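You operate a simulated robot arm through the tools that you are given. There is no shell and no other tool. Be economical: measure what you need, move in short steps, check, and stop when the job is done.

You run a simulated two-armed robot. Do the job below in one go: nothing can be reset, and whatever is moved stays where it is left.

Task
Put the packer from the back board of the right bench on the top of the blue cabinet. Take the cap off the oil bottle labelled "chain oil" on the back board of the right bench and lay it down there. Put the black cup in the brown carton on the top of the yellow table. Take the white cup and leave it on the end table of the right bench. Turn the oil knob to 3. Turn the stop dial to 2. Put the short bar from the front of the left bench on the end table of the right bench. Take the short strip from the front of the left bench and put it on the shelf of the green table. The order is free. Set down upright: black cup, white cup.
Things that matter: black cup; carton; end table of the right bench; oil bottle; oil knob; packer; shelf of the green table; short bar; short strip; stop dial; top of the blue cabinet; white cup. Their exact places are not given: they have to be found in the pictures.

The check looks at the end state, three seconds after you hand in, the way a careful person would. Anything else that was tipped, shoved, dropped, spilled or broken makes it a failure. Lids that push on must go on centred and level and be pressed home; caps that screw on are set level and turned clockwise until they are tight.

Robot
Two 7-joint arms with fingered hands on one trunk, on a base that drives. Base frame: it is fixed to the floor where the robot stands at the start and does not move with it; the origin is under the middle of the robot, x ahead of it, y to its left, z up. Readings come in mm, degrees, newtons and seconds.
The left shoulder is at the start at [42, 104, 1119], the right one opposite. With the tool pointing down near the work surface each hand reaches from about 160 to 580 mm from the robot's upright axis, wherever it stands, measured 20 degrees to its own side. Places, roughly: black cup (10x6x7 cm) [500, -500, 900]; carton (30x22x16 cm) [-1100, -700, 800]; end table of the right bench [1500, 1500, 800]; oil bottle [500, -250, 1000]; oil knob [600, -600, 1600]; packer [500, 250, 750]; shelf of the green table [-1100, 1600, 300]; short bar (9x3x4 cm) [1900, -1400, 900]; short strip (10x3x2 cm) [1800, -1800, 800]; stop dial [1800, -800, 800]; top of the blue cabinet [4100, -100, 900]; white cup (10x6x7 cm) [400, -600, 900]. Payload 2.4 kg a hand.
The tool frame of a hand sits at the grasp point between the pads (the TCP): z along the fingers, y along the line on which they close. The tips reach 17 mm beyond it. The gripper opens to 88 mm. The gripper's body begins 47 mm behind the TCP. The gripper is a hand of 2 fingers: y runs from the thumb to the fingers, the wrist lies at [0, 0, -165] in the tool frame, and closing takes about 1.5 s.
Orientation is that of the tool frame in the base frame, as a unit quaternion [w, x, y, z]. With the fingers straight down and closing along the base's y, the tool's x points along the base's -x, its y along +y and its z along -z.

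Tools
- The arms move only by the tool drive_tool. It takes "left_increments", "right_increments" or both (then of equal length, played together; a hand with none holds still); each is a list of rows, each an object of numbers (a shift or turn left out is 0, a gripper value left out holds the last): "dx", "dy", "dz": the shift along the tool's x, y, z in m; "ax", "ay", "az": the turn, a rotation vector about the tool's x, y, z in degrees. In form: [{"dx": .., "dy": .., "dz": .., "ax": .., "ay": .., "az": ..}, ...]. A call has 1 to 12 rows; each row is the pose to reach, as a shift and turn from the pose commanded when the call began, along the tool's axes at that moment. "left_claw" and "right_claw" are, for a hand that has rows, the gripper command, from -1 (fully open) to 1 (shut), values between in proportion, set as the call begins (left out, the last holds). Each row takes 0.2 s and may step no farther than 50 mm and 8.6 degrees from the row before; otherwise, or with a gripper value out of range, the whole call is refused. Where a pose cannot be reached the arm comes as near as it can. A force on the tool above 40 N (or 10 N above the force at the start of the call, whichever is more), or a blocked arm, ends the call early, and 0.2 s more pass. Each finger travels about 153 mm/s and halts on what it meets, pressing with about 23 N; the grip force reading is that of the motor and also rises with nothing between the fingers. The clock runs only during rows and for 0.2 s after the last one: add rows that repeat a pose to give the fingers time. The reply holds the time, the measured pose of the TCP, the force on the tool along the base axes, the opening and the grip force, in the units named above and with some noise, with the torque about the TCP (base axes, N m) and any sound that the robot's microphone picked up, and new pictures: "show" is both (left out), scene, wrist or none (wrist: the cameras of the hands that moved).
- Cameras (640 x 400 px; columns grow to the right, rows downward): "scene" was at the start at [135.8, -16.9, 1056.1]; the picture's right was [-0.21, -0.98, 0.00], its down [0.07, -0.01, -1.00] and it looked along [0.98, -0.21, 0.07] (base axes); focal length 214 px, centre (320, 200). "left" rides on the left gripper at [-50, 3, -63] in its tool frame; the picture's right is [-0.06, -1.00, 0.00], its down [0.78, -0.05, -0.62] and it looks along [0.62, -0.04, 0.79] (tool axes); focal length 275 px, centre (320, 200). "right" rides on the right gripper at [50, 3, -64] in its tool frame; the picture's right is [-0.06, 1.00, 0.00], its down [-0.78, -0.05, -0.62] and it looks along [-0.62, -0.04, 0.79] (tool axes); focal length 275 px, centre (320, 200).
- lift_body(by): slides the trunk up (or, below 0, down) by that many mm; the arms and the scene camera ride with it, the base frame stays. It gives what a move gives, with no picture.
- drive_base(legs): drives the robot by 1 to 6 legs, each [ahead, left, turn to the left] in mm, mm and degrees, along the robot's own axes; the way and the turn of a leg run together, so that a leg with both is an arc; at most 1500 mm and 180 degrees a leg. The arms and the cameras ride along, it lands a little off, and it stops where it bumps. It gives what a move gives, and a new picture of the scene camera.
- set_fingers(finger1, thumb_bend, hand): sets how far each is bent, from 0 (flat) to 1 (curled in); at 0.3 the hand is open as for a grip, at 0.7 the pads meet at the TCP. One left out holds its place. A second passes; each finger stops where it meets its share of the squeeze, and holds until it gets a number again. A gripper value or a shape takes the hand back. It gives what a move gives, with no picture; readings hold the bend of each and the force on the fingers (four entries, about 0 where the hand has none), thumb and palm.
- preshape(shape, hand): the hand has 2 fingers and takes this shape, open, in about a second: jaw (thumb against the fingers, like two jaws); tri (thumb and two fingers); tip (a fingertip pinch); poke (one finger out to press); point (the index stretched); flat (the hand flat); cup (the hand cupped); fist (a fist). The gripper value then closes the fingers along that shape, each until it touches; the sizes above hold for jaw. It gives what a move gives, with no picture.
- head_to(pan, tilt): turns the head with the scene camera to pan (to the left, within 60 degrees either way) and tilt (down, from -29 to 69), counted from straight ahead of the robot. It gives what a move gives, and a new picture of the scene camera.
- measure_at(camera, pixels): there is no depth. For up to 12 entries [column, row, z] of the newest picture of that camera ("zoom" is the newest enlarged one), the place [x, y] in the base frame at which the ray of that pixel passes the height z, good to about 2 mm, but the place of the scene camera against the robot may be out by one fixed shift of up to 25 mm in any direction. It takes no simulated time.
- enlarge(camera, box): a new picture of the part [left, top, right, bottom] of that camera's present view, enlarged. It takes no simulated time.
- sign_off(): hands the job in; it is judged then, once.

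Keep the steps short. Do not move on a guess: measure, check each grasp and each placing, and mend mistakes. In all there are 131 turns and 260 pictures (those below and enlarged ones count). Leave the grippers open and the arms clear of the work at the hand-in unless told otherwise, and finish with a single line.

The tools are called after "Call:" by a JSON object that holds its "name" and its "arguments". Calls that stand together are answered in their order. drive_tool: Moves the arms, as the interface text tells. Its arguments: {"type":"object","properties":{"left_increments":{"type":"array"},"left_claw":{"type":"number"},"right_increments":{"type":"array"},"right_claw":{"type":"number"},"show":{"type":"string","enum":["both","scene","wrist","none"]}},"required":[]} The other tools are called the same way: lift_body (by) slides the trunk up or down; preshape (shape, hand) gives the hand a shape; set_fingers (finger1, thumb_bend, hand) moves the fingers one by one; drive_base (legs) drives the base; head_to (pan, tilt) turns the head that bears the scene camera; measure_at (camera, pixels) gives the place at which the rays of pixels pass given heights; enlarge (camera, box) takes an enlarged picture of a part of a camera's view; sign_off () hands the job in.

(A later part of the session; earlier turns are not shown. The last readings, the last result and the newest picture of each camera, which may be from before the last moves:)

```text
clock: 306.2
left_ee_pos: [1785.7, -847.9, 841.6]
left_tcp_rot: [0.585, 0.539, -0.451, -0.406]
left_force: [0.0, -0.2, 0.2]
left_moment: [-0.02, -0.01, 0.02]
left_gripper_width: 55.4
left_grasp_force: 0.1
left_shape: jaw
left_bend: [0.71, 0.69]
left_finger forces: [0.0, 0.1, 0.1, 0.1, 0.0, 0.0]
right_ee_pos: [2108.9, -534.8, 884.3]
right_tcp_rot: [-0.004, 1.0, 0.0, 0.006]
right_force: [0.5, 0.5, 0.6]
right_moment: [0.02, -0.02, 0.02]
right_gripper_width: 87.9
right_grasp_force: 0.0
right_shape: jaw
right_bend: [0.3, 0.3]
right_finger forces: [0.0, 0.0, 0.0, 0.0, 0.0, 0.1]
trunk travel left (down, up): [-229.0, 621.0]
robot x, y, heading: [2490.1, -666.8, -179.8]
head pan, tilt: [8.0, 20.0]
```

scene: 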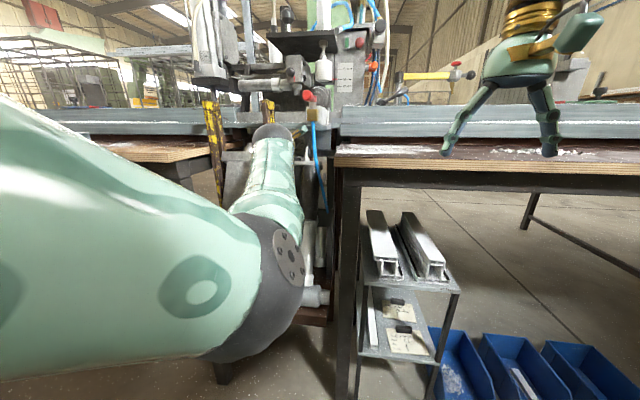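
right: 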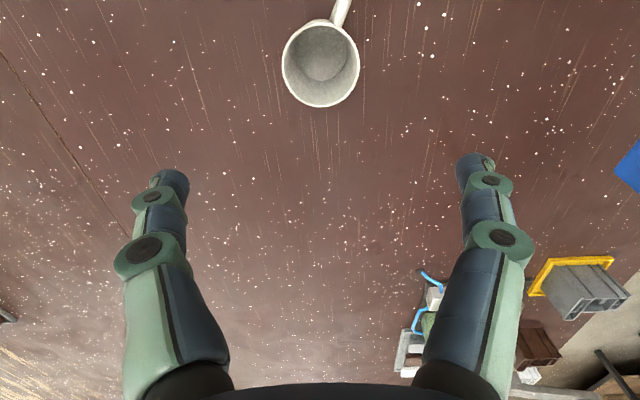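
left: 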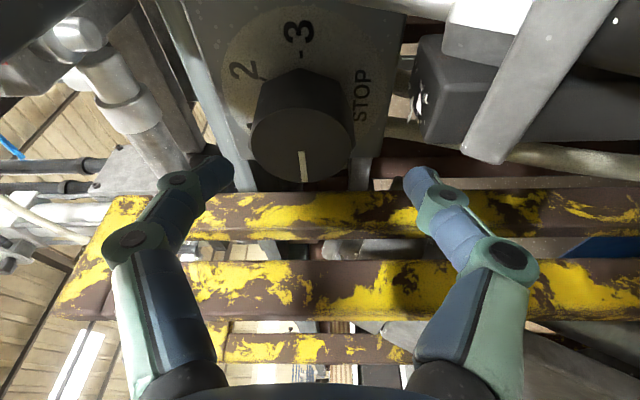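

Clear now. The knob front is at about (1758, -849, 847). I go 20 mm further in, 6 mm up, and close.

Call:
{"name": "drive_tool", "arguments": {"left_increments": [{"dx": -0.0019, "dy": 0.006, "dz": 0.01}, {"dx": -0.0038, "dy": 0.006, "dz": 0.0196}, {"dx": -0.0038, "dy": 0.006, "dz": 0.0196}], "show": "none"}}

Call:
{"name": "drive_tool", "arguments": {"left_increments": [{"dz": 0}, {"dz": 0}, {"dz": 0}, {"dz": 0}], "left_claw": 1, "show": "wrist"}}

```text
clock: 307.0
left_ee_pos: [1775.7, -849.3, 848.0]
left_tcp_rot: [0.585, 0.538, -0.451, -0.406]
left_force: [0.0, -0.1, 0.7]
left_moment: [-0.01, 0.0, 0.01]
left_gripper_width: 55.5
left_grasp_force: 0.1
left_shape: jaw
left_bend: [0.71, 0.69]
left_finger forces: [0.1, 0.1, 0.0, 0.0, 0.1, 0.0]
left hand out of reach, approached as far as the arm can: row 2, 3
right_ee_pos: [2108.7, -535.3, 885.6]
right_tcp_rot: [-0.004, 1.0, 0.0, 0.007]
right_force: [-0.1, -0.3, -0.6]
right_moment: [0.02, 0.01, 0.0]
right_gripper_width: 87.9
right_grasp_force: 0.0
right_shape: jaw
right_bend: [0.3, 0.3]
right_finger forces: [0.0, 0.0, 0.0, 0.0, 0.1, 0.0]
trunk travel left (down, up): [-229.0, 621.0]
robot x, y, heading: [2486.4, -673.2, -180.1]
head pan, tilt: [8.0, 20.0]
```

```text
clock: 308.0
left_ee_pos: [1778.1, -850.4, 849.1]
left_tcp_rot: [0.586, 0.539, -0.449, -0.406]
left_force: [18.8, -3.5, 1.5]
left_moment: [-0.02, 0.01, 0.14]
left_gripper_width: 27.5
left_grasp_force: 22.7
left_shape: jaw
left_bend: [0.75, 0.7]
left_finger forces: [28.9, 0.1, 0.0, 0.0, 35.7, 0.1]
right_ee_pos: [2109.5, -535.4, 886.2]
right_tcp_rot: [-0.003, 1.0, 0.0, 0.005]
right_force: [1.3, 0.5, -0.9]
right_moment: [0.03, 0.04, -0.04]
right_gripper_width: 88.1
right_grasp_force: 0.0
right_shape: jaw
right_bend: [0.3, 0.3]
right_finger forces: [0.0, 0.1, 0.0, 0.1, 0.1, 0.0]
trunk travel left (down, up): [-229.0, 621.0]
robot x, y, heading: [2489.0, -668.5, -180.0]
head pan, tilt: [8.0, 20.0]
```

left: 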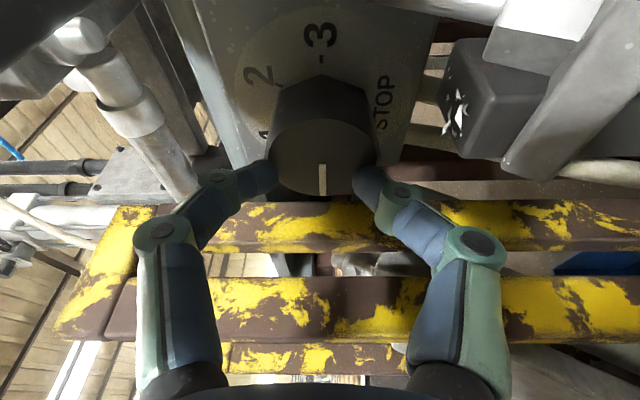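

The arm is at its reach limit and grips only the knob's front rim. I open, pull back 35 mm, drive the base 50 mm ahead, and go in again.

Call:
{"name": "drive_tool", "arguments": {"left_increments": [{"dz": 0}, {"dz": 0}, {"dx": 0.0045, "dz": -0.017}, {"dx": 0.0117, "dz": -0.0435}, {"dx": 0.0117, "dz": -0.0435}], "left_claw": -0.25, "show": "none"}}

Call:
{"name": "drive_base", "arguments": {"legs": [[45, 0, 0]]}}

```text
clock: 309.2
left_ee_pos: [1821.9, -848.0, 849.1]
left_tcp_rot: [0.584, 0.539, -0.451, -0.406]
left_force: [0.0, -0.4, -0.1]
left_moment: [0.0, 0.02, 0.02]
left_gripper_width: 54.8
left_grasp_force: 0.0
left_shape: jaw
left_bend: [0.71, 0.7]
left_finger forces: [0.0, 0.1, 0.1, 0.1, 0.1, 0.0]
right_ee_pos: [2107.5, -534.6, 884.8]
right_tcp_rot: [-0.004, 1.0, 0.0, 0.006]
right_force: [0.0, 0.1, 0.0]
right_moment: [-0.01, 0.01, 0.02]
right_gripper_width: 87.9
right_grasp_force: 0.0
right_shape: jaw
right_bend: [0.3, 0.3]
right_finger forces: [0.0, 0.0, 0.0, 0.0, 0.0, 0.0]
trunk travel left (down, up): [-229.0, 621.0]
robot x, y, heading: [2489.1, -675.1, 179.9]
head pan, tilt: [8.0, 20.0]
```

```text
clock: 310.1
left_ee_pos: [1777.1, -849.1, 848.8]
left_tcp_rot: [0.585, 0.539, -0.45, -0.405]
left_force: [-0.4, 0.2, 0.3]
left_moment: [-0.03, -0.01, 0.01]
left_gripper_width: 55.0
left_grasp_force: 0.0
left_shape: jaw
left_bend: [0.71, 0.7]
left_finger forces: [0.0, 0.0, 0.0, 0.0, 0.0, 0.0]
right_ee_pos: [2062.0, -534.0, 885.6]
right_tcp_rot: [-0.004, 1.0, 0.0, 0.006]
right_force: [0.0, -0.1, 0.2]
right_moment: [0.0, -0.02, -0.01]
right_gripper_width: 87.8
right_grasp_force: 0.1
right_shape: jaw
right_bend: [0.3, 0.3]
right_finger forces: [0.0, 0.0, 0.0, 0.0, 0.0, 0.0]
trunk travel left (down, up): [-229.0, 621.0]
robot x, y, heading: [2443.8, -671.5, -179.9]
head pan, tilt: [8.0, 20.0]
```

scene: 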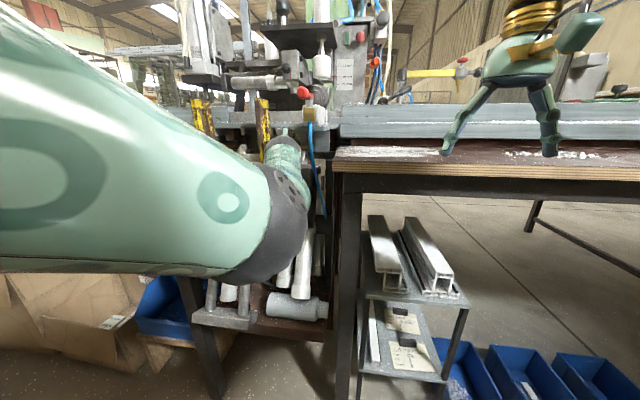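

Call:
{"name": "drive_tool", "arguments": {"left_increments": [{"dx": -0.0016, "dz": 0.006}, {"dx": -0.0034, "dz": 0.0126}, {"dx": -0.0034, "dz": 0.0126}], "show": "none"}}

Call:
{"name": "drive_tool", "arguments": {"left_increments": [{"dz": 0}, {"dz": 0}, {"dz": 0}, {"dz": 0}], "left_claw": 1, "show": "wrist"}}

```text
clock: 310.9
left_ee_pos: [1764.2, -849.0, 849.4]
left_tcp_rot: [0.586, 0.539, -0.45, -0.405]
left_force: [-0.1, -0.6, 0.0]
left_moment: [0.0, 0.04, -0.01]
left_gripper_width: 54.7
left_grasp_force: 0.0
left_shape: jaw
left_bend: [0.71, 0.7]
left_finger forces: [0.1, 0.1, 0.0, 0.0, 0.1, 0.0]
right_ee_pos: [2063.2, -534.0, 884.6]
right_tcp_rot: [-0.003, 1.0, 0.001, 0.005]
right_force: [0.6, 0.4, 0.1]
right_moment: [-0.02, 0.0, -0.01]
right_gripper_width: 87.8
right_grasp_force: 0.1
right_shape: jaw
right_bend: [0.3, 0.3]
right_finger forces: [0.1, 0.0, 0.0, 0.0, 0.0, 0.0]
trunk travel left (down, up): [-229.0, 621.0]
robot x, y, heading: [2440.8, -670.1, -180.0]
head pan, tilt: [8.0, 20.0]
```

```text
clock: 311.9
left_ee_pos: [1764.9, -849.7, 848.2]
left_tcp_rot: [0.586, 0.539, -0.45, -0.404]
left_force: [-0.3, -3.5, 0.4]
left_moment: [-0.02, 0.01, 0.05]
left_gripper_width: 30.1
left_grasp_force: 22.9
left_shape: jaw
left_bend: [0.74, 0.7]
left_finger forces: [20.9, 0.0, 0.0, 0.1, 21.2, 0.0]
right_ee_pos: [2062.2, -536.0, 884.7]
right_tcp_rot: [-0.003, 1.0, 0.001, 0.007]
right_force: [0.1, -0.1, -0.3]
right_moment: [0.02, -0.02, 0.02]
right_gripper_width: 87.7
right_grasp_force: 0.0
right_shape: jaw
right_bend: [0.3, 0.3]
right_finger forces: [0.0, 0.1, 0.1, 0.1, 0.0, 0.0]
trunk travel left (down, up): [-229.0, 621.0]
robot x, y, heading: [2446.6, -667.6, -180.0]
head pan, tilt: [8.0, 20.0]
```

left: 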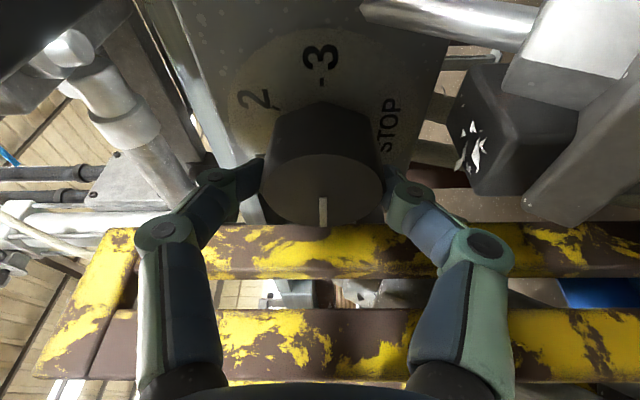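

A firm grip now. First stroke, +32°.

Call:
{"name": "drive_tool", "arguments": {"left_increments": [{"ax": -2.07, "az": 7.7}, {"ax": -4.14, "az": 15.5}, {"ax": -6.2, "az": 23.2}, {"ax": -8.28, "az": 30.9}], "show": "wrist"}}

```text
clock: 312.9
left_ee_pos: [1762.7, -849.4, 848.0]
left_tcp_rot: [0.709, 0.356, -0.548, -0.265]
left_force: [-0.8, -2.2, -0.7]
left_moment: [0.04, 0.0, -0.02]
left_gripper_width: 29.6
left_grasp_force: 22.8
left_shape: jaw
left_bend: [0.74, 0.7]
left_finger forces: [20.5, 0.1, 0.0, 0.0, 22.1, 0.0]
right_ee_pos: [2063.2, -535.1, 885.7]
right_tcp_rot: [-0.003, 1.0, 0.002, 0.006]
right_force: [0.0, -0.1, -0.4]
right_moment: [-0.01, -0.04, -0.02]
right_gripper_width: 87.8
right_grasp_force: 0.0
right_shape: jaw
right_bend: [0.3, 0.3]
right_finger forces: [0.0, 0.0, 0.0, 0.1, 0.0, 0.0]
trunk travel left (down, up): [-229.0, 621.0]
robot x, y, heading: [2444.1, -669.3, -179.9]
head pan, tilt: [8.0, 20.0]
```

left: 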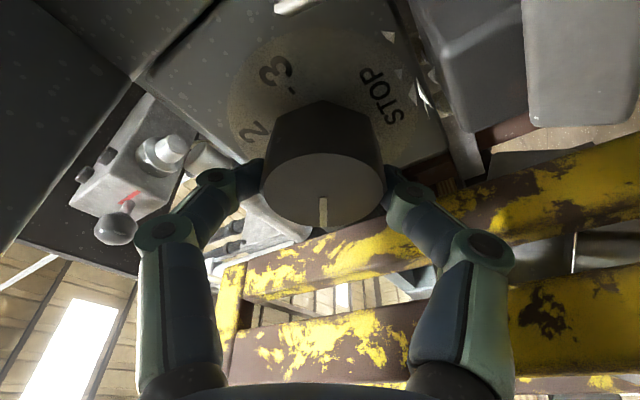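

No resistance from surroundings. I continue this stroke by another 24°.

Call:
{"name": "drive_tool", "arguments": {"left_increments": [{"ax": -2.07, "az": 7.7}, {"ax": -4.14, "az": 15.5}, {"ax": -6.2, "az": 23.2}], "show": "none"}}

```text
clock: 313.7
left_ee_pos: [1763.3, -850.1, 849.5]
left_tcp_rot: [0.767, 0.2, -0.592, -0.147]
left_force: [-1.2, 0.7, 1.3]
left_moment: [0.02, -0.02, -0.04]
left_gripper_width: 29.4
left_grasp_force: 22.9
left_shape: jaw
left_bend: [0.74, 0.7]
left_finger forces: [21.8, 0.0, 0.1, 0.1, 21.2, 0.0]
right_ee_pos: [2062.6, -534.1, 885.7]
right_tcp_rot: [-0.003, 1.0, 0.001, 0.006]
right_force: [0.0, 0.2, 0.3]
right_moment: [-0.01, 0.01, 0.03]
right_gripper_width: 87.8
right_grasp_force: 0.0
right_shape: jaw
right_bend: [0.3, 0.3]
right_finger forces: [0.0, 0.0, 0.0, 0.0, 0.1, 0.0]
trunk travel left (down, up): [-229.0, 621.0]
robot x, y, heading: [2445.0, -668.6, 180.1]
head pan, tilt: [8.0, 20.0]
```

56° done. I open, roll back 56°, regrip, and turn 60°.

Call:
{"name": "drive_tool", "arguments": {"left_increments": [{"az": 0}, {"az": 0}, {"ax": 2.07, "az": -7.7}, {"ax": 4.14, "az": -15.5}, {"ax": 6.2, "az": -23.2}, {"ax": 8.28, "az": -30.9}, {"ax": 10.35, "az": -38.6}, {"ax": 12.42, "az": -46.4}, {"ax": 14.5, "az": -54.1}], "left_claw": -0.25, "show": "none"}}

Call:
{"name": "drive_tool", "arguments": {"left_increments": [{"az": 0}, {"az": 0}, {"az": 0}, {"az": 0}], "left_claw": 1, "show": "wrist"}}

```text
clock: 315.7
left_ee_pos: [1761.8, -849.8, 848.9]
left_tcp_rot: [0.584, 0.54, -0.449, -0.406]
left_force: [-1.4, 0.5, 0.3]
left_moment: [0.0, -0.02, -0.01]
left_gripper_width: 54.7
left_grasp_force: 0.0
left_shape: jaw
left_bend: [0.71, 0.7]
left_finger forces: [0.0, 0.0, 0.1, 0.0, 0.0, 0.0]
right_ee_pos: [2063.5, -534.6, 884.7]
right_tcp_rot: [-0.004, 1.0, 0.001, 0.006]
right_force: [-0.8, 0.1, -0.6]
right_moment: [0.03, 0.02, 0.01]
right_gripper_width: 87.8
right_grasp_force: 0.1
right_shape: jaw
right_bend: [0.3, 0.3]
right_finger forces: [0.0, 0.0, 0.0, 0.0, 0.0, 0.0]
trunk travel left (down, up): [-229.0, 621.0]
robot x, y, heading: [2446.6, -671.9, -180.1]
head pan, tilt: [8.0, 20.0]
```

```text
clock: 316.7
left_ee_pos: [1762.8, -849.4, 849.1]
left_tcp_rot: [0.585, 0.539, -0.451, -0.405]
left_force: [-1.7, -2.6, 0.6]
left_moment: [-0.04, 0.01, 0.04]
left_gripper_width: 30.5
left_grasp_force: 22.8
left_shape: jaw
left_bend: [0.74, 0.7]
left_finger forces: [21.0, 0.0, 0.1, 0.0, 20.6, 0.0]
right_ee_pos: [2063.2, -535.1, 885.3]
right_tcp_rot: [-0.003, 1.0, 0.002, 0.007]
right_force: [-0.6, -0.3, 0.9]
right_moment: [0.01, -0.02, -0.02]
right_gripper_width: 87.9
right_grasp_force: 0.1
right_shape: jaw
right_bend: [0.3, 0.3]
right_finger forces: [0.0, 0.1, 0.0, 0.0, 0.0, 0.0]
trunk travel left (down, up): [-229.0, 621.0]
robot x, y, heading: [2442.4, -670.6, -180.1]
head pan, tilt: [8.0, 20.0]
```

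left: 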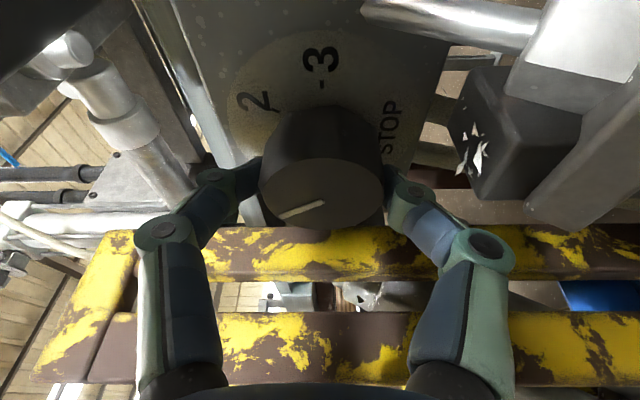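

The pointer followed. Now +64° for a total of 120°.

Call:
{"name": "drive_tool", "arguments": {"left_increments": [{"ax": -2.07, "az": 7.73}, {"ax": -4.14, "az": 15.45}, {"ax": -6.2, "az": 23.2}, {"ax": -8.28, "az": 30.9}, {"ax": -10.35, "az": 38.6}, {"ax": -12.42, "az": 46.4}, {"ax": -14.5, "az": 54.1}, {"ax": -16.6, "az": 61.8}], "show": "none"}}

Call:
{"name": "drive_tool", "arguments": {"left_increments": [{"az": 0}, {"az": 0}, {"dx": 0.0052, "dz": -0.0193}, {"dx": 0.0104, "dz": -0.0386}, {"dx": 0.0207, "dz": -0.077}, {"dx": 0.031, "dz": -0.116}], "left_claw": -0.25, "show": "wrist"}}

```text
clock: 318.5
left_ee_pos: [1762.8, -850.3, 849.4]
left_tcp_rot: [0.778, 0.145, -0.602, -0.106]
left_force: [1.0, 3.7, -1.3]
left_moment: [0.03, 0.03, -0.06]
left_gripper_width: 30.1
left_grasp_force: 23.1
left_shape: jaw
left_bend: [0.74, 0.7]
left_finger forces: [24.7, 0.0, 0.1, 0.0, 19.3, 0.1]
right_ee_pos: [2062.2, -534.4, 885.8]
right_tcp_rot: [-0.003, 1.0, 0.001, 0.006]
right_force: [0.2, 0.1, 1.0]
right_moment: [-0.01, 0.0, 0.0]
right_gripper_width: 88.0
right_grasp_force: 0.0
right_shape: jaw
right_bend: [0.3, 0.3]
right_finger forces: [0.0, 0.0, 0.0, 0.1, 0.1, 0.1]
trunk travel left (down, up): [-229.0, 621.0]
robot x, y, heading: [2444.3, -673.9, 179.9]
head pan, tilt: [8.0, 20.0]
```

```text
clock: 319.9
left_ee_pos: [1885.8, -847.9, 851.4]
left_tcp_rot: [0.777, 0.148, -0.602, -0.106]
left_force: [-0.5, -1.1, 0.2]
left_moment: [0.0, 0.01, 0.01]
left_gripper_width: 54.9
left_grasp_force: 0.1
left_shape: jaw
left_bend: [0.71, 0.7]
left_finger forces: [0.1, 0.1, 0.0, 0.1, 0.0, 0.1]
right_ee_pos: [2063.1, -534.2, 884.0]
right_tcp_rot: [-0.003, 1.0, 0.001, 0.007]
right_force: [-0.3, 0.4, -0.4]
right_moment: [0.01, 0.0, 0.0]
right_gripper_width: 87.7
right_grasp_force: 0.1
right_shape: jaw
right_bend: [0.3, 0.3]
right_finger forces: [0.0, 0.0, 0.1, 0.1, 0.0, 0.1]
trunk travel left (down, up): [-229.0, 621.0]
robot x, y, heading: [2441.1, -667.3, -180.0]
head pan, tilt: [8.0, 20.0]
```

left: 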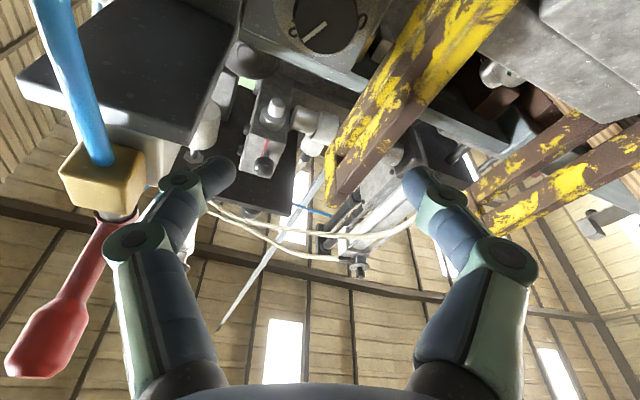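

Released. I back the base away and check the pointer with the scene camera.

Call:
{"name": "drive_base", "arguments": {"legs": [[-230, -60, 0]]}}

Call:
{"name": "enlarge", "arguments": {"camera": "scene", "box": [260, 110, 356, 170]}}

```text
clock: 321.7
left_ee_pos: [2119.7, -791.3, 851.2]
left_tcp_rot: [0.778, 0.148, -0.602, -0.104]
left_force: [0.0, 0.7, 0.8]
left_moment: [-0.02, 0.01, -0.02]
left_gripper_width: 54.5
left_grasp_force: 0.1
left_shape: jaw
left_bend: [0.71, 0.7]
left_finger forces: [0.0, 0.0, 0.1, 0.0, 0.0, 0.1]
right_ee_pos: [2294.4, -476.9, 885.5]
right_tcp_rot: [-0.003, 1.0, 0.004, 0.006]
right_force: [0.6, -0.5, -0.6]
right_moment: [-0.01, 0.01, -0.01]
right_gripper_width: 87.8
right_grasp_force: 0.1
right_shape: jaw
right_bend: [0.3, 0.3]
right_finger forces: [0.1, 0.0, 0.0, 0.0, 0.1, 0.0]
trunk travel left (down, up): [-229.0, 621.0]
robot x, y, heading: [2677.7, -612.6, -179.6]
head pan, tilt: [8.0, 20.0]
```

scene: 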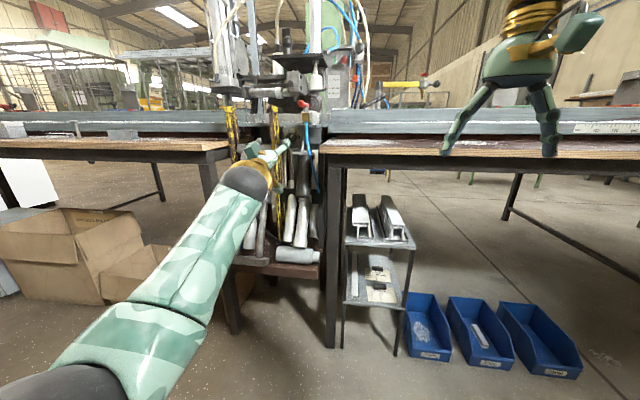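

```text
6.67 times, centred on (308, 140) of scene
```

zoom: 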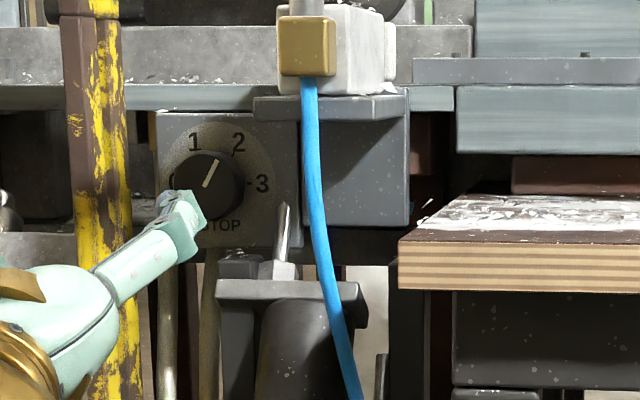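

The pointer is at 2 within a few degrees. Now the bar and the strip. I raise the trunk and return the left hand to fingers-down.

Call:
{"name": "lift_body", "arguments": {"by": 220}}

Call:
{"name": "drive_tool", "arguments": {"left_increments": [{"dx": 0.003, "dz": -0.011, "ax": 1.1, "ay": -8.36, "az": 1.6}, {"dx": 0.006, "dz": -0.022, "ax": 2.2, "ay": -16.7, "az": 3.2}, {"dx": 0.009, "dz": -0.033, "ax": 3.3, "ay": -25.1, "az": 4.8}, {"dx": 0.012, "dz": -0.044, "ax": 4.5, "ay": -33.4, "az": 6.4}, {"dx": 0.015, "dz": -0.055, "ax": 5.6, "ay": -41.8, "az": 8}, {"dx": 0.018, "dz": -0.066, "ax": 6.7, "ay": -50.1, "az": 9.5}, {"dx": 0.021, "dz": -0.077, "ax": 7.8, "ay": -58.5, "az": 11.1}, {"dx": 0.024, "dz": -0.088, "ax": 8.9, "ay": -66.9, "az": 12.7}, {"dx": 0.027, "dz": -0.099, "ax": 10, "ay": -75.2, "az": 14.3}, {"dx": 0.03, "dz": -0.11, "ax": 11.2, "ay": -83.6, "az": 15.9}, {"dx": 0.031, "dz": -0.116, "ax": 12.3, "ay": -91.9, "az": 17.5}, {"dx": 0.031, "dz": -0.116, "ax": 13.4, "ay": -100.2, "az": 19.1}], "left_claw": -1, "show": "scene"}}

```text
clock: 324.1
left_ee_pos: [2117.7, -791.8, 1071.3]
left_tcp_rot: [0.778, 0.148, -0.602, -0.105]
left_force: [-0.4, 0.8, 0.3]
left_moment: [0.02, -0.01, 0.02]
left_gripper_width: 54.5
left_grasp_force: 0.1
left_shape: jaw
left_bend: [0.71, 0.7]
left_finger forces: [0.0, 0.1, 0.1, 0.1, 0.0, 0.0]
right_ee_pos: [2293.2, -477.7, 1105.8]
right_tcp_rot: [-0.004, 1.0, 0.004, 0.007]
right_force: [-0.7, 0.2, 0.7]
right_moment: [0.02, 0.0, -0.02]
right_gripper_width: 87.8
right_grasp_force: 0.1
right_shape: jaw
right_bend: [0.3, 0.3]
right_finger forces: [0.0, 0.1, 0.0, 0.0, 0.1, 0.0]
trunk travel left (down, up): [-449.0, 401.0]
robot x, y, heading: [2676.3, -612.8, -179.8]
head pan, tilt: [8.0, 20.0]
```

```text
clock: 326.6
left_ee_pos: [2239.4, -788.5, 1072.7]
left_tcp_rot: [-0.026, -0.005, 1.0, 0.003]
left_force: [0.0, 0.2, 0.1]
left_moment: [0.04, -0.02, 0.01]
left_gripper_width: 88.0
left_grasp_force: 0.0
left_shape: jaw
left_bend: [0.3, 0.3]
left_finger forces: [0.0, 0.0, 0.0, 0.0, 0.1, 0.0]
right_ee_pos: [2294.0, -477.4, 1106.9]
right_tcp_rot: [-0.003, 1.0, 0.003, 0.006]
right_force: [0.1, -1.1, -1.0]
right_moment: [0.01, 0.01, -0.03]
right_gripper_width: 88.1
right_grasp_force: 0.0
right_shape: jaw
right_bend: [0.3, 0.3]
right_finger forces: [0.1, 0.1, 0.0, 0.1, 0.0, 0.0]
trunk travel left (down, up): [-449.0, 401.0]
robot x, y, heading: [2673.8, -615.5, -179.7]
head pan, tilt: [8.0, 20.0]
```

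scene: 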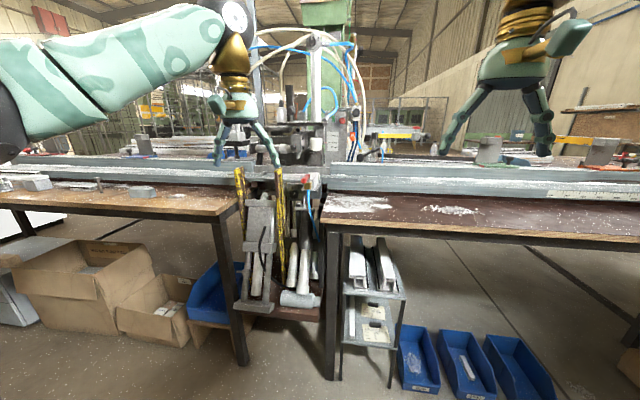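

Both hands point down. I drive in front of the bar and strip on the left bench.

Call:
{"name": "drive_base", "arguments": {"legs": [[0, 965, -0.3], [330, 0, 0]]}}

Call:
{"name": "head_to", "arguments": {"pan": 3, "tilt": 45}}

```text
clock: 333.6
left_ee_pos: [1906.2, -1782.7, 1071.6]
left_tcp_rot: [-0.026, -0.007, 1.0, 0.003]
left_force: [-0.7, 0.5, -0.7]
left_moment: [-0.03, 0.01, 0.03]
left_gripper_width: 88.1
left_grasp_force: 0.0
left_shape: jaw
left_bend: [0.3, 0.3]
left_finger forces: [0.0, 0.0, 0.0, 0.0, 0.0, 0.0]
right_ee_pos: [1960.9, -1471.4, 1104.0]
right_tcp_rot: [-0.004, 1.0, 0.006, 0.007]
right_force: [0.0, -0.1, 0.4]
right_moment: [0.03, -0.04, -0.01]
right_gripper_width: 87.9
right_grasp_force: 0.1
right_shape: jaw
right_bend: [0.3, 0.3]
right_finger forces: [0.0, 0.0, 0.0, 0.1, 0.1, 0.1]
trunk travel left (down, up): [-449.0, 401.0]
robot x, y, heading: [2343.3, -1599.1, -179.4]
head pan, tilt: [8.0, 20.0]
```

scene: 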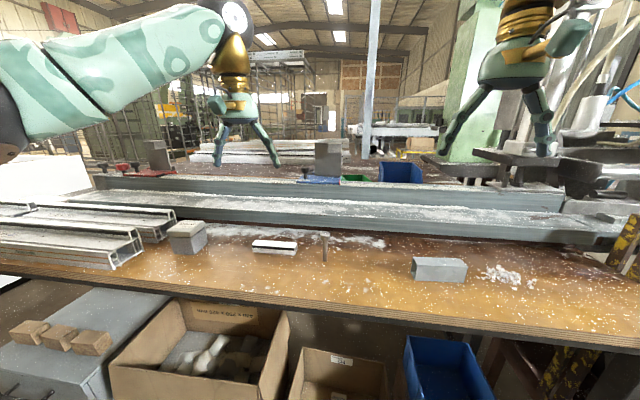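

```text
clock: 334.5
left_ee_pos: [1905.9, -1782.2, 1072.6]
left_tcp_rot: [-0.027, -0.007, 1.0, 0.003]
left_force: [-0.4, -1.0, -0.8]
left_moment: [0.0, 0.01, -0.03]
left_gripper_width: 87.9
left_grasp_force: 0.0
left_shape: jaw
left_bend: [0.3, 0.3]
left_finger forces: [0.0, 0.0, 0.1, 0.0, 0.0, 0.0]
right_ee_pos: [1958.9, -1471.1, 1106.4]
right_tcp_rot: [-0.003, 1.0, 0.006, 0.006]
right_force: [0.2, -1.1, 0.0]
right_moment: [-0.04, -0.01, 0.0]
right_gripper_width: 88.0
right_grasp_force: 0.1
right_shape: jaw
right_bend: [0.3, 0.3]
right_finger forces: [0.0, 0.1, 0.0, 0.0, 0.0, 0.0]
trunk travel left (down, up): [-449.0, 401.0]
robot x, y, heading: [2343.7, -1607.4, -179.3]
head pan, tilt: [3.0, 45.0]
```

scene: 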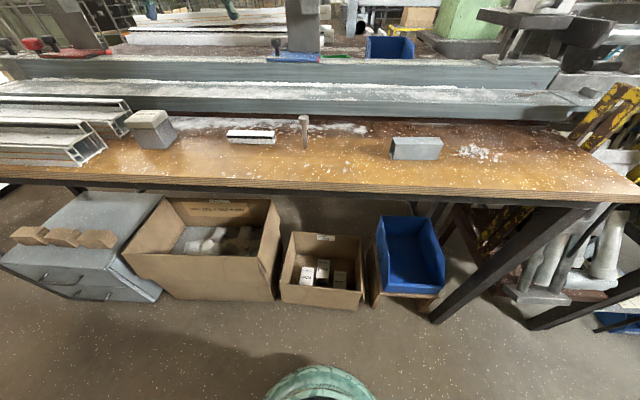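

Call:
{"name": "enlarge", "arguments": {"camera": "scene", "box": [204, 90, 460, 250]}}

Call:
{"name": "measure_at", "arguments": {"camera": "scene", "pixels": [[391, 159, 842], [436, 160, 842], [442, 145, 842], [393, 138, 880], [441, 140, 880], [227, 142, 842], [274, 145, 842], [228, 131, 862], [275, 132, 862], [300, 198, 842]]}}

```text
2.50 times, centred on (332, 170) of scene
```

zoom: 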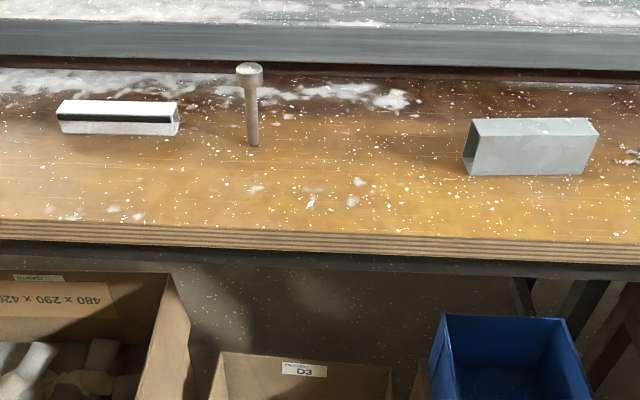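

```text
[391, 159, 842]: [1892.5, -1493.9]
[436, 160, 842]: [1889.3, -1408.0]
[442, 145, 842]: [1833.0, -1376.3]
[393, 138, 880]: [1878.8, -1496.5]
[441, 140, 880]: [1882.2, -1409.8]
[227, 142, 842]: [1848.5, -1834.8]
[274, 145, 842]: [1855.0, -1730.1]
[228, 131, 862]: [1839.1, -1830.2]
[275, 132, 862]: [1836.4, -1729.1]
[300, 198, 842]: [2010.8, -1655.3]
```

The bar lies at about (1889, -1452) and the strip at about (1850, -1782), both lengthwise along y. So both hands turn 90° to close along x. I move above each for a wrist check.

Call:
{"name": "drive_tool", "arguments": {"left_increments": [{"dx": 0.005, "dz": 0.006, "ax": 0.24, "ay": -0.2, "az": -8.1}, {"dx": 0.01, "dz": 0.012, "ax": 0.49, "ay": -0.4, "az": -16.2}, {"dx": 0.015, "dz": 0.018, "ax": 0.73, "ay": -0.6, "az": -24.3}, {"dx": 0.02, "dz": 0.024, "ax": 0.97, "ay": -0.8, "az": -32.4}, {"dx": 0.025, "dz": 0.03, "ax": 1.2, "ay": -1, "az": -40.5}, {"dx": 0.03, "dz": 0.036, "ax": 1.46, "ay": -1.2, "az": -48.6}, {"dx": 0.035, "dz": 0.042, "ax": 1.7, "ay": -1.4, "az": -56.7}, {"dx": 0.04, "dz": 0.048, "ax": 1.94, "ay": -1.6, "az": -64.8}, {"dx": 0.047, "dz": 0.054, "ax": 2.2, "ay": -1.8, "az": -72.9}, {"dx": 0.052, "dz": 0.06, "ax": 2.4, "ay": -2, "az": -81}, {"dx": 0.056, "dz": 0.07, "ax": 2.67, "ay": -2.16, "az": -89.1}], "right_increments": [{"dx": -0.007, "dy": -0.002, "dz": 0.009, "az": -8.2}, {"dx": -0.014, "dy": -0.004, "dz": 0.018, "az": -16.4}, {"dx": -0.021, "dy": -0.006, "dz": 0.027, "az": -24.6}, {"dx": -0.028, "dy": -0.008, "dz": 0.036, "az": -32.8}, {"dx": -0.035, "dy": -0.01, "dz": 0.045, "az": -41}, {"dx": -0.042, "dy": -0.012, "dz": 0.054, "az": -49.2}, {"dx": -0.049, "dy": -0.014, "dz": 0.063, "az": -57.4}, {"dx": -0.056, "dy": -0.016, "dz": 0.072, "az": -65.6}, {"dx": -0.063, "dy": -0.018, "dz": 0.081, "az": -73.8}, {"dx": -0.07, "dy": -0.019, "dz": 0.09, "az": -82}, {"dx": -0.07, "dy": -0.019, "dz": 0.1, "az": -90}], "left_claw": -0.3, "right_claw": -0.3, "show": "wrist"}}

```text
clock: 336.9
left_ee_pos: [1845.4, -1782.9, 1006.2]
left_tcp_rot: [-0.001, 0.708, -0.706, -0.001]
left_force: [-0.4, -0.2, 0.7]
left_moment: [0.0, 0.02, 0.0]
left_gripper_width: 57.7
left_grasp_force: 0.1
left_shape: jaw
left_bend: [0.7, 0.68]
left_finger forces: [0.0, 0.0, 0.0, 0.1, 0.0, 0.1]
right_ee_pos: [1892.5, -1452.7, 1003.9]
right_tcp_rot: [0.002, 0.702, 0.712, 0.007]
right_force: [0.5, 0.2, -0.5]
right_moment: [0.02, 0.0, 0.0]
right_gripper_width: 57.6
right_grasp_force: 0.0
right_shape: jaw
right_bend: [0.7, 0.68]
right_finger forces: [0.0, 0.0, 0.0, 0.0, 0.0, 0.0]
trunk travel left (down, up): [-449.0, 401.0]
robot x, y, heading: [2339.6, -1606.5, -179.5]
head pan, tilt: [3.0, 45.0]
```

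right: 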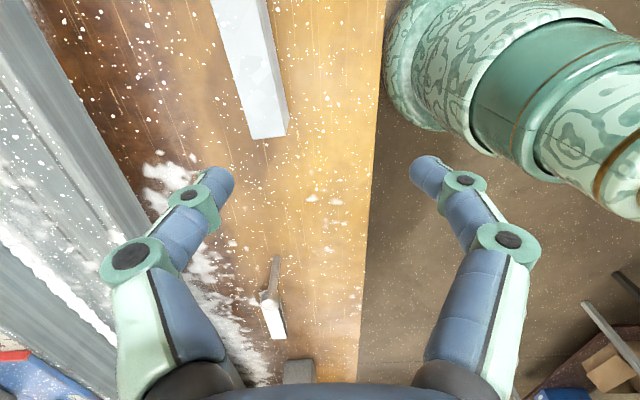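
left: 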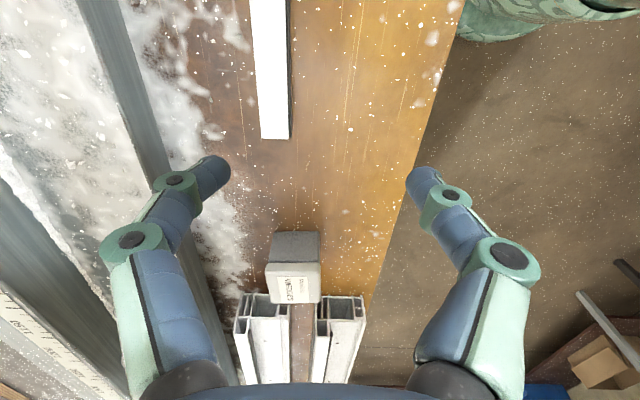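

Call:
{"name": "measure_at", "arguments": {"camera": "right", "pixels": [[250, 138, 880], [287, 134, 880], [212, 0, 880], [264, 0, 880], [288, 125, 842], [250, 138, 842]]}}

Call:
{"name": "measure_at", "arguments": {"camera": "left", "pixels": [[261, 138, 862], [289, 138, 862], [250, 0, 862], [285, 0, 862], [300, 232, 870], [130, 100, 842]]}}

```text
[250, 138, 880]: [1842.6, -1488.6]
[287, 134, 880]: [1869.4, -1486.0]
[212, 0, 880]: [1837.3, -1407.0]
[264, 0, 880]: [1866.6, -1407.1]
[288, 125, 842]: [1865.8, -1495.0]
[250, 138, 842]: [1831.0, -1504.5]
```

```text
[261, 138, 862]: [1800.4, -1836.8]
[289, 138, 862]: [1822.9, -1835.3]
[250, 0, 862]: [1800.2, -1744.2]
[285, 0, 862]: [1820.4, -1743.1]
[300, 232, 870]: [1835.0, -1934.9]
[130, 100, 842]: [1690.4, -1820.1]
```

The wrist cameras give better positions: bar centre (1854, -1447), strip centre (1811, -1786). I drive 60 mm closer, then fine-align.

Call:
{"name": "drive_base", "arguments": {"legs": [[60, 0, 0]]}}

```text
clock: 337.9
left_ee_pos: [1783.7, -1782.8, 1006.4]
left_tcp_rot: [0.0, -0.706, 0.708, 0.0]
left_force: [0.0, -0.6, 0.0]
left_moment: [0.0, -0.01, 0.0]
left_gripper_width: 57.1
left_grasp_force: 0.1
left_shape: jaw
left_bend: [0.7, 0.68]
left_finger forces: [0.0, 0.1, 0.0, 0.0, 0.1, 0.0]
right_ee_pos: [1831.8, -1452.0, 1004.7]
right_tcp_rot: [0.003, 0.704, 0.711, 0.007]
right_force: [-0.2, -0.1, -0.5]
right_moment: [0.04, -0.02, -0.01]
right_gripper_width: 57.6
right_grasp_force: 0.1
right_shape: jaw
right_bend: [0.7, 0.68]
right_finger forces: [0.0, 0.0, 0.1, 0.0, 0.0, 0.0]
trunk travel left (down, up): [-449.0, 401.0]
robot x, y, heading: [2279.9, -1604.0, -179.3]
head pan, tilt: [3.0, 45.0]
```

scene: 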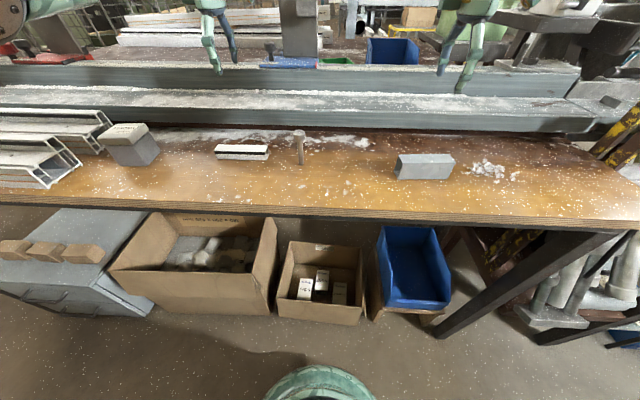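

Call:
{"name": "drive_tool", "arguments": {"left_increments": [{"dx": 0.003, "dy": -0.027}, {"dx": 0.003, "dy": -0.027, "dz": 0.04}, {"dx": 0.003, "dy": -0.027, "dz": 0.08}, {"dx": 0.003, "dy": -0.027, "dz": 0.1}], "right_increments": [{"dx": 0.005, "dy": 0.022}, {"dx": 0.005, "dy": 0.022, "dz": 0.04}, {"dx": 0.005, "dy": 0.022, "dz": 0.08}, {"dx": 0.005, "dy": 0.022, "dz": 0.095}], "show": "wrist"}}

```text
clock: 338.9
left_ee_pos: [1810.7, -1785.2, 907.5]
left_tcp_rot: [0.0, -0.706, 0.709, 0.001]
left_force: [0.1, -0.1, 1.3]
left_moment: [-0.01, -0.02, -0.02]
left_gripper_width: 57.4
left_grasp_force: 0.0
left_shape: jaw
left_bend: [0.7, 0.68]
left_finger forces: [0.0, 0.0, 0.0, 0.0, 0.1, 0.0]
right_ee_pos: [1853.1, -1447.2, 908.5]
right_tcp_rot: [0.002, 0.703, 0.711, 0.007]
right_force: [0.6, -0.1, -0.4]
right_moment: [0.03, -0.01, 0.04]
right_gripper_width: 57.7
right_grasp_force: 0.0
right_shape: jaw
right_bend: [0.7, 0.68]
right_finger forces: [0.0, 0.1, 0.0, 0.0, 0.1, 0.0]
trunk travel left (down, up): [-449.0, 401.0]
robot x, y, heading: [2282.1, -1606.8, -179.9]
head pan, tilt: [3.0, 45.0]
```

right: 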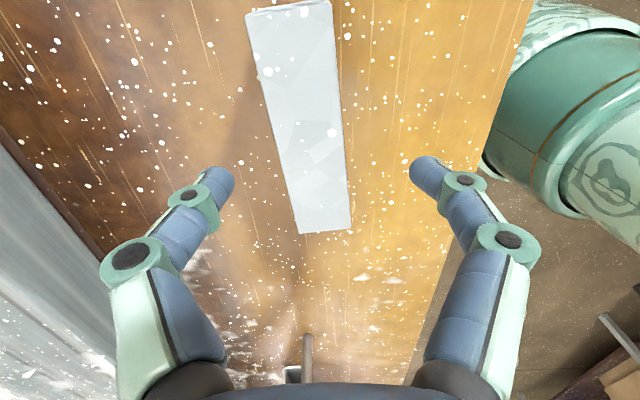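
left: 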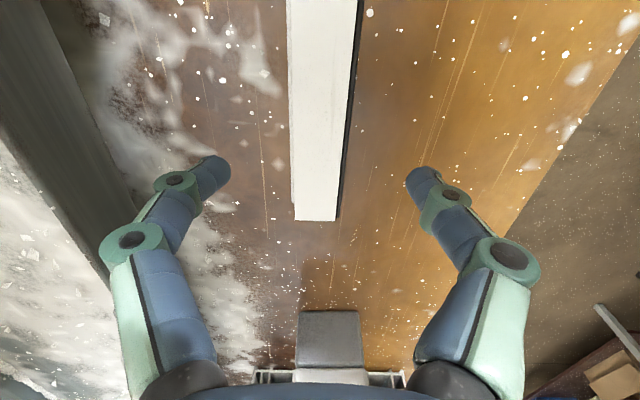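

Both are lined up (bar yaw about 5°, which I correct). I lower and close both.

Call:
{"name": "drive_tool", "arguments": {"left_increments": [{"dz": 0.015}, {"dz": 0.03}, {"dz": 0.0445}, {"dz": 0.0445}], "right_increments": [{"dz": 0.015, "az": -2.5}, {"dz": 0.03, "az": -5}, {"dz": 0.0425, "az": -5}, {"dz": 0.0425, "az": -5}], "show": "none"}}

Call:
{"name": "drive_tool", "arguments": {"left_increments": [{"dz": 0}, {"dz": 0}, {"dz": 0}, {"dz": 0}], "right_increments": [{"dz": 0}, {"dz": 0}, {"dz": 0}, {"dz": 0}], "left_claw": 1, "right_claw": 1, "show": "wrist"}}

```text
clock: 339.9
left_ee_pos: [1811.4, -1783.2, 862.8]
left_tcp_rot: [0.0, -0.706, 0.708, -0.001]
left_force: [-0.8, 0.0, -0.1]
left_moment: [0.01, 0.02, -0.01]
left_gripper_width: 57.5
left_grasp_force: 0.0
left_shape: jaw
left_bend: [0.7, 0.68]
left_finger forces: [0.0, 0.0, 0.1, 0.0, 0.0, 0.0]
right_ee_pos: [1855.9, -1446.3, 867.3]
right_tcp_rot: [0.002, 0.672, 0.741, 0.006]
right_force: [-0.6, 0.8, -0.5]
right_moment: [-0.01, -0.03, 0.02]
right_gripper_width: 57.2
right_grasp_force: 0.1
right_shape: jaw
right_bend: [0.7, 0.68]
right_finger forces: [0.1, 0.0, 0.1, 0.1, 0.0, 0.0]
trunk travel left (down, up): [-449.0, 401.0]
robot x, y, heading: [2280.2, -1605.5, -179.4]
head pan, tilt: [3.0, 45.0]
```

```text
clock: 340.9
left_ee_pos: [1811.0, -1783.7, 861.9]
left_tcp_rot: [0.0, -0.706, 0.708, 0.0]
left_force: [-0.3, -0.3, -0.6]
left_moment: [0.0, 0.01, 0.03]
left_gripper_width: 15.9
left_grasp_force: 23.3
left_shape: jaw
left_bend: [0.73, 0.7]
left_finger forces: [20.8, 0.0, 0.0, 0.0, 20.9, 0.1]
right_ee_pos: [1854.4, -1446.5, 868.1]
right_tcp_rot: [0.003, 0.673, 0.74, 0.007]
right_force: [0.7, -0.7, 0.2]
right_moment: [0.01, 0.0, -0.02]
right_gripper_width: 19.5
right_grasp_force: 22.8
right_shape: jaw
right_bend: [0.73, 0.7]
right_finger forces: [20.7, 0.0, 0.0, 0.0, 20.8, 0.0]
trunk travel left (down, up): [-449.0, 401.0]
robot x, y, heading: [2280.8, -1605.1, -179.5]
head pan, tilt: [3.0, 45.0]
```

right: 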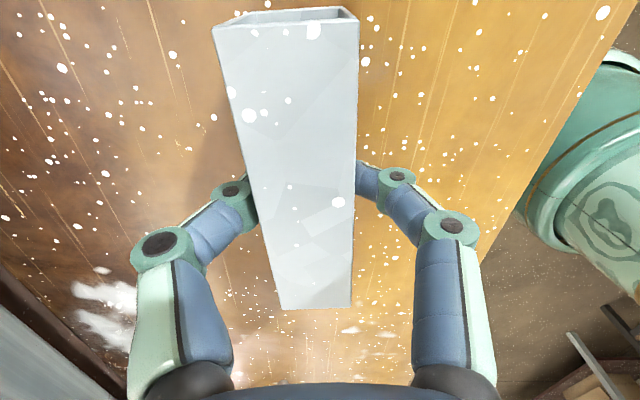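
left: 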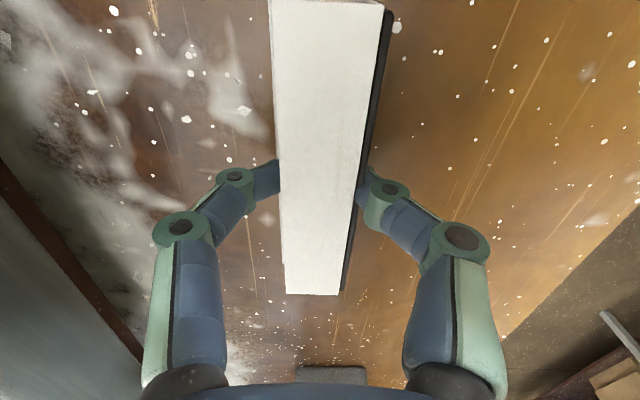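

Both are held. I raise the trunk, then back into the aisle and drive up to the end table's aisle side (y≈1745).

Call:
{"name": "lift_body", "arguments": {"by": 200}}

Call:
{"name": "drive_base", "arguments": {"legs": [[-420, 0, 0], [0, -1500, 0], [0, -1500, 0], [0, -350, 0]]}}

Call:
{"name": "head_to", "arguments": {"pan": -10, "tilt": 35}}

```text
clock: 343.0
left_ee_pos: [1809.9, -1785.6, 1061.5]
left_tcp_rot: [0.0, -0.706, 0.708, -0.001]
left_force: [-0.4, -1.0, 0.8]
left_moment: [-0.01, 0.02, -0.01]
left_gripper_width: 15.9
left_grasp_force: 22.9
left_shape: jaw
left_bend: [0.73, 0.7]
left_finger forces: [20.7, 0.0, 0.1, 0.1, 20.8, 0.0]
right_ee_pos: [1855.6, -1446.4, 1067.4]
right_tcp_rot: [0.003, 0.672, 0.741, 0.006]
right_force: [0.1, -0.3, -1.5]
right_moment: [0.01, -0.03, 0.0]
right_gripper_width: 19.7
right_grasp_force: 22.9
right_shape: jaw
right_bend: [0.73, 0.7]
right_finger forces: [20.8, 0.1, 0.1, 0.0, 20.8, 0.0]
trunk travel left (down, up): [-649.0, 201.0]
robot x, y, heading: [2280.6, -1603.8, -179.7]
head pan, tilt: [3.0, 45.0]
```

```text
clock: 361.7
left_ee_pos: [2043.8, 1562.9, 1062.1]
left_tcp_rot: [0.0, 0.737, -0.676, 0.0]
left_force: [-0.5, -0.8, -1.1]
left_moment: [0.03, 0.0, -0.01]
left_gripper_width: 16.1
left_grasp_force: 23.0
left_shape: jaw
left_bend: [0.73, 0.7]
left_finger forces: [20.9, 0.0, 0.0, 0.0, 20.8, 0.0]
right_ee_pos: [2057.7, 1906.3, 1068.5]
right_tcp_rot: [0.003, 0.638, 0.77, 0.007]
right_force: [0.0, -1.0, -1.4]
right_moment: [-0.02, 0.0, 0.03]
right_gripper_width: 19.8
right_grasp_force: 23.2
right_shape: jaw
right_bend: [0.73, 0.7]
right_finger forces: [21.0, 0.0, 0.0, 0.1, 20.9, 0.0]
trunk travel left (down, up): [-649.0, 201.0]
robot x, y, heading: [2496.1, 1782.0, -174.5]
head pan, tilt: [3.0, 45.0]
```

scene: 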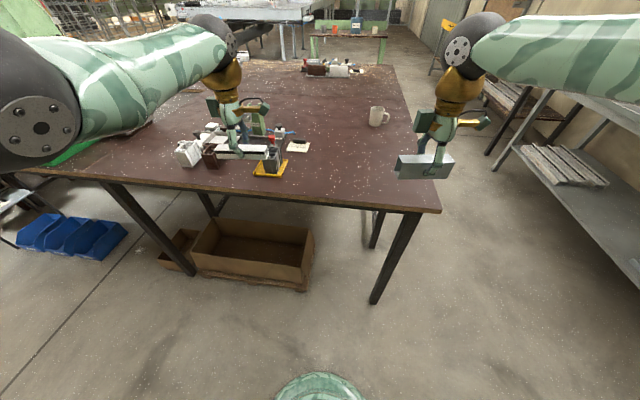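

```text
clock: 362.5
left_ee_pos: [2043.9, 1563.5, 1061.0]
left_tcp_rot: [-0.001, 0.736, -0.677, 0.0]
left_force: [0.1, -0.2, -1.4]
left_moment: [0.03, 0.02, -0.01]
left_gripper_width: 15.9
left_grasp_force: 23.2
left_shape: jaw
left_bend: [0.73, 0.7]
left_finger forces: [20.9, 0.0, 0.0, 0.0, 20.9, 0.0]
right_ee_pos: [2057.6, 1906.3, 1068.0]
right_tcp_rot: [0.002, 0.638, 0.77, 0.006]
right_force: [0.3, -0.5, -0.8]
right_moment: [0.03, 0.0, -0.02]
right_gripper_width: 19.7
right_grasp_force: 22.9
right_shape: jaw
right_bend: [0.73, 0.7]
right_finger forces: [20.9, 0.0, 0.0, 0.1, 20.8, 0.1]
trunk travel left (down, up): [-649.0, 201.0]
robot x, y, heading: [2493.4, 1785.3, -174.6]
head pan, tilt: [-10.0, 35.0]
```

scene: 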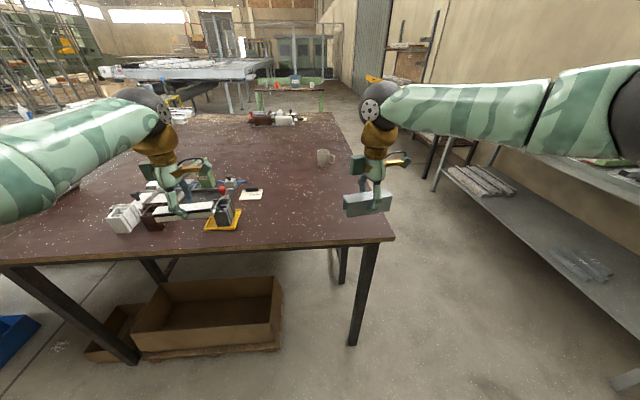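

Call:
{"name": "measure_at", "arguments": {"camera": "scene", "pixels": [[395, 240, 842], [241, 222, 842], [262, 195, 842], [310, 220, 842], [325, 163, 842], [205, 232, 842]]}}

```text
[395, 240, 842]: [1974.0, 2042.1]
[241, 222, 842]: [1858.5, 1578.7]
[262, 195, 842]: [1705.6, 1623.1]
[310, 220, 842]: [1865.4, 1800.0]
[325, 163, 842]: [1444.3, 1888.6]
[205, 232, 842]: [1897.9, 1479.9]
```

The target is about (1865, 1880): clear of fixture, cup and edges. I raise the left hand 190 mm (to stay above the fixture when the trunk goes down), and square up and move in.

Call:
{"name": "drive_tool", "arguments": {"left_increments": [{"dz": -0.045}, {"dz": -0.09}, {"dz": -0.135}, {"dz": -0.18}, {"dz": -0.18}], "show": "none"}}

Call:
{"name": "drive_base", "arguments": {"legs": [[0, 0, -5.4], [200, 60, 0]]}}

```text
clock: 363.7
left_ee_pos: [2042.1, 1565.7, 1245.1]
left_tcp_rot: [0.0, 0.737, -0.676, 0.0]
left_force: [1.2, 0.5, -0.1]
left_moment: [0.02, 0.0, -0.01]
left_gripper_width: 15.8
left_grasp_force: 22.8
left_shape: jaw
left_bend: [0.73, 0.7]
left_finger forces: [21.0, 0.0, 0.0, 0.1, 20.9, 0.0]
right_ee_pos: [2057.8, 1906.3, 1067.6]
right_tcp_rot: [0.002, 0.638, 0.77, 0.007]
right_force: [0.1, 0.4, -0.9]
right_moment: [0.0, 0.01, -0.01]
right_gripper_width: 19.7
right_grasp_force: 22.6
right_shape: jaw
right_bend: [0.73, 0.7]
right_finger forces: [20.9, 0.1, 0.0, 0.0, 20.9, 0.0]
trunk travel left (down, up): [-649.0, 201.0]
robot x, y, heading: [2492.8, 1785.2, -174.6]
head pan, tilt: [-10.0, 35.0]
```

```text
clock: 365.8
left_ee_pos: [1820.3, 1551.7, 1245.1]
left_tcp_rot: [0.0, -0.702, 0.712, 0.0]
left_force: [-0.1, -1.0, -1.0]
left_moment: [-0.01, -0.01, -0.01]
left_gripper_width: 15.9
left_grasp_force: 22.6
left_shape: jaw
left_bend: [0.73, 0.7]
left_finger forces: [20.9, 0.1, 0.1, 0.1, 20.9, 0.0]
right_ee_pos: [1869.1, 1888.8, 1066.0]
right_tcp_rot: [0.002, 0.676, 0.736, 0.008]
right_force: [-0.8, -0.1, -1.3]
right_moment: [0.0, 0.01, -0.02]
right_gripper_width: 19.7
right_grasp_force: 22.4
right_shape: jaw
right_bend: [0.73, 0.7]
right_finger forces: [20.9, 0.1, 0.1, 0.0, 20.9, 0.1]
trunk travel left (down, up): [-649.0, 201.0]
robot x, y, heading: [2294.7, 1724.8, 179.9]
head pan, tilt: [-10.0, 35.0]
```

scene: 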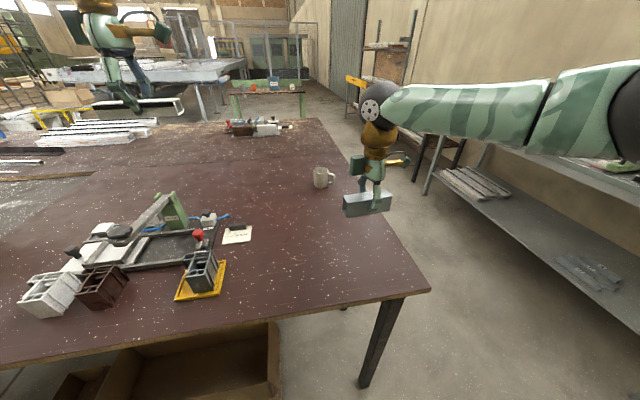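

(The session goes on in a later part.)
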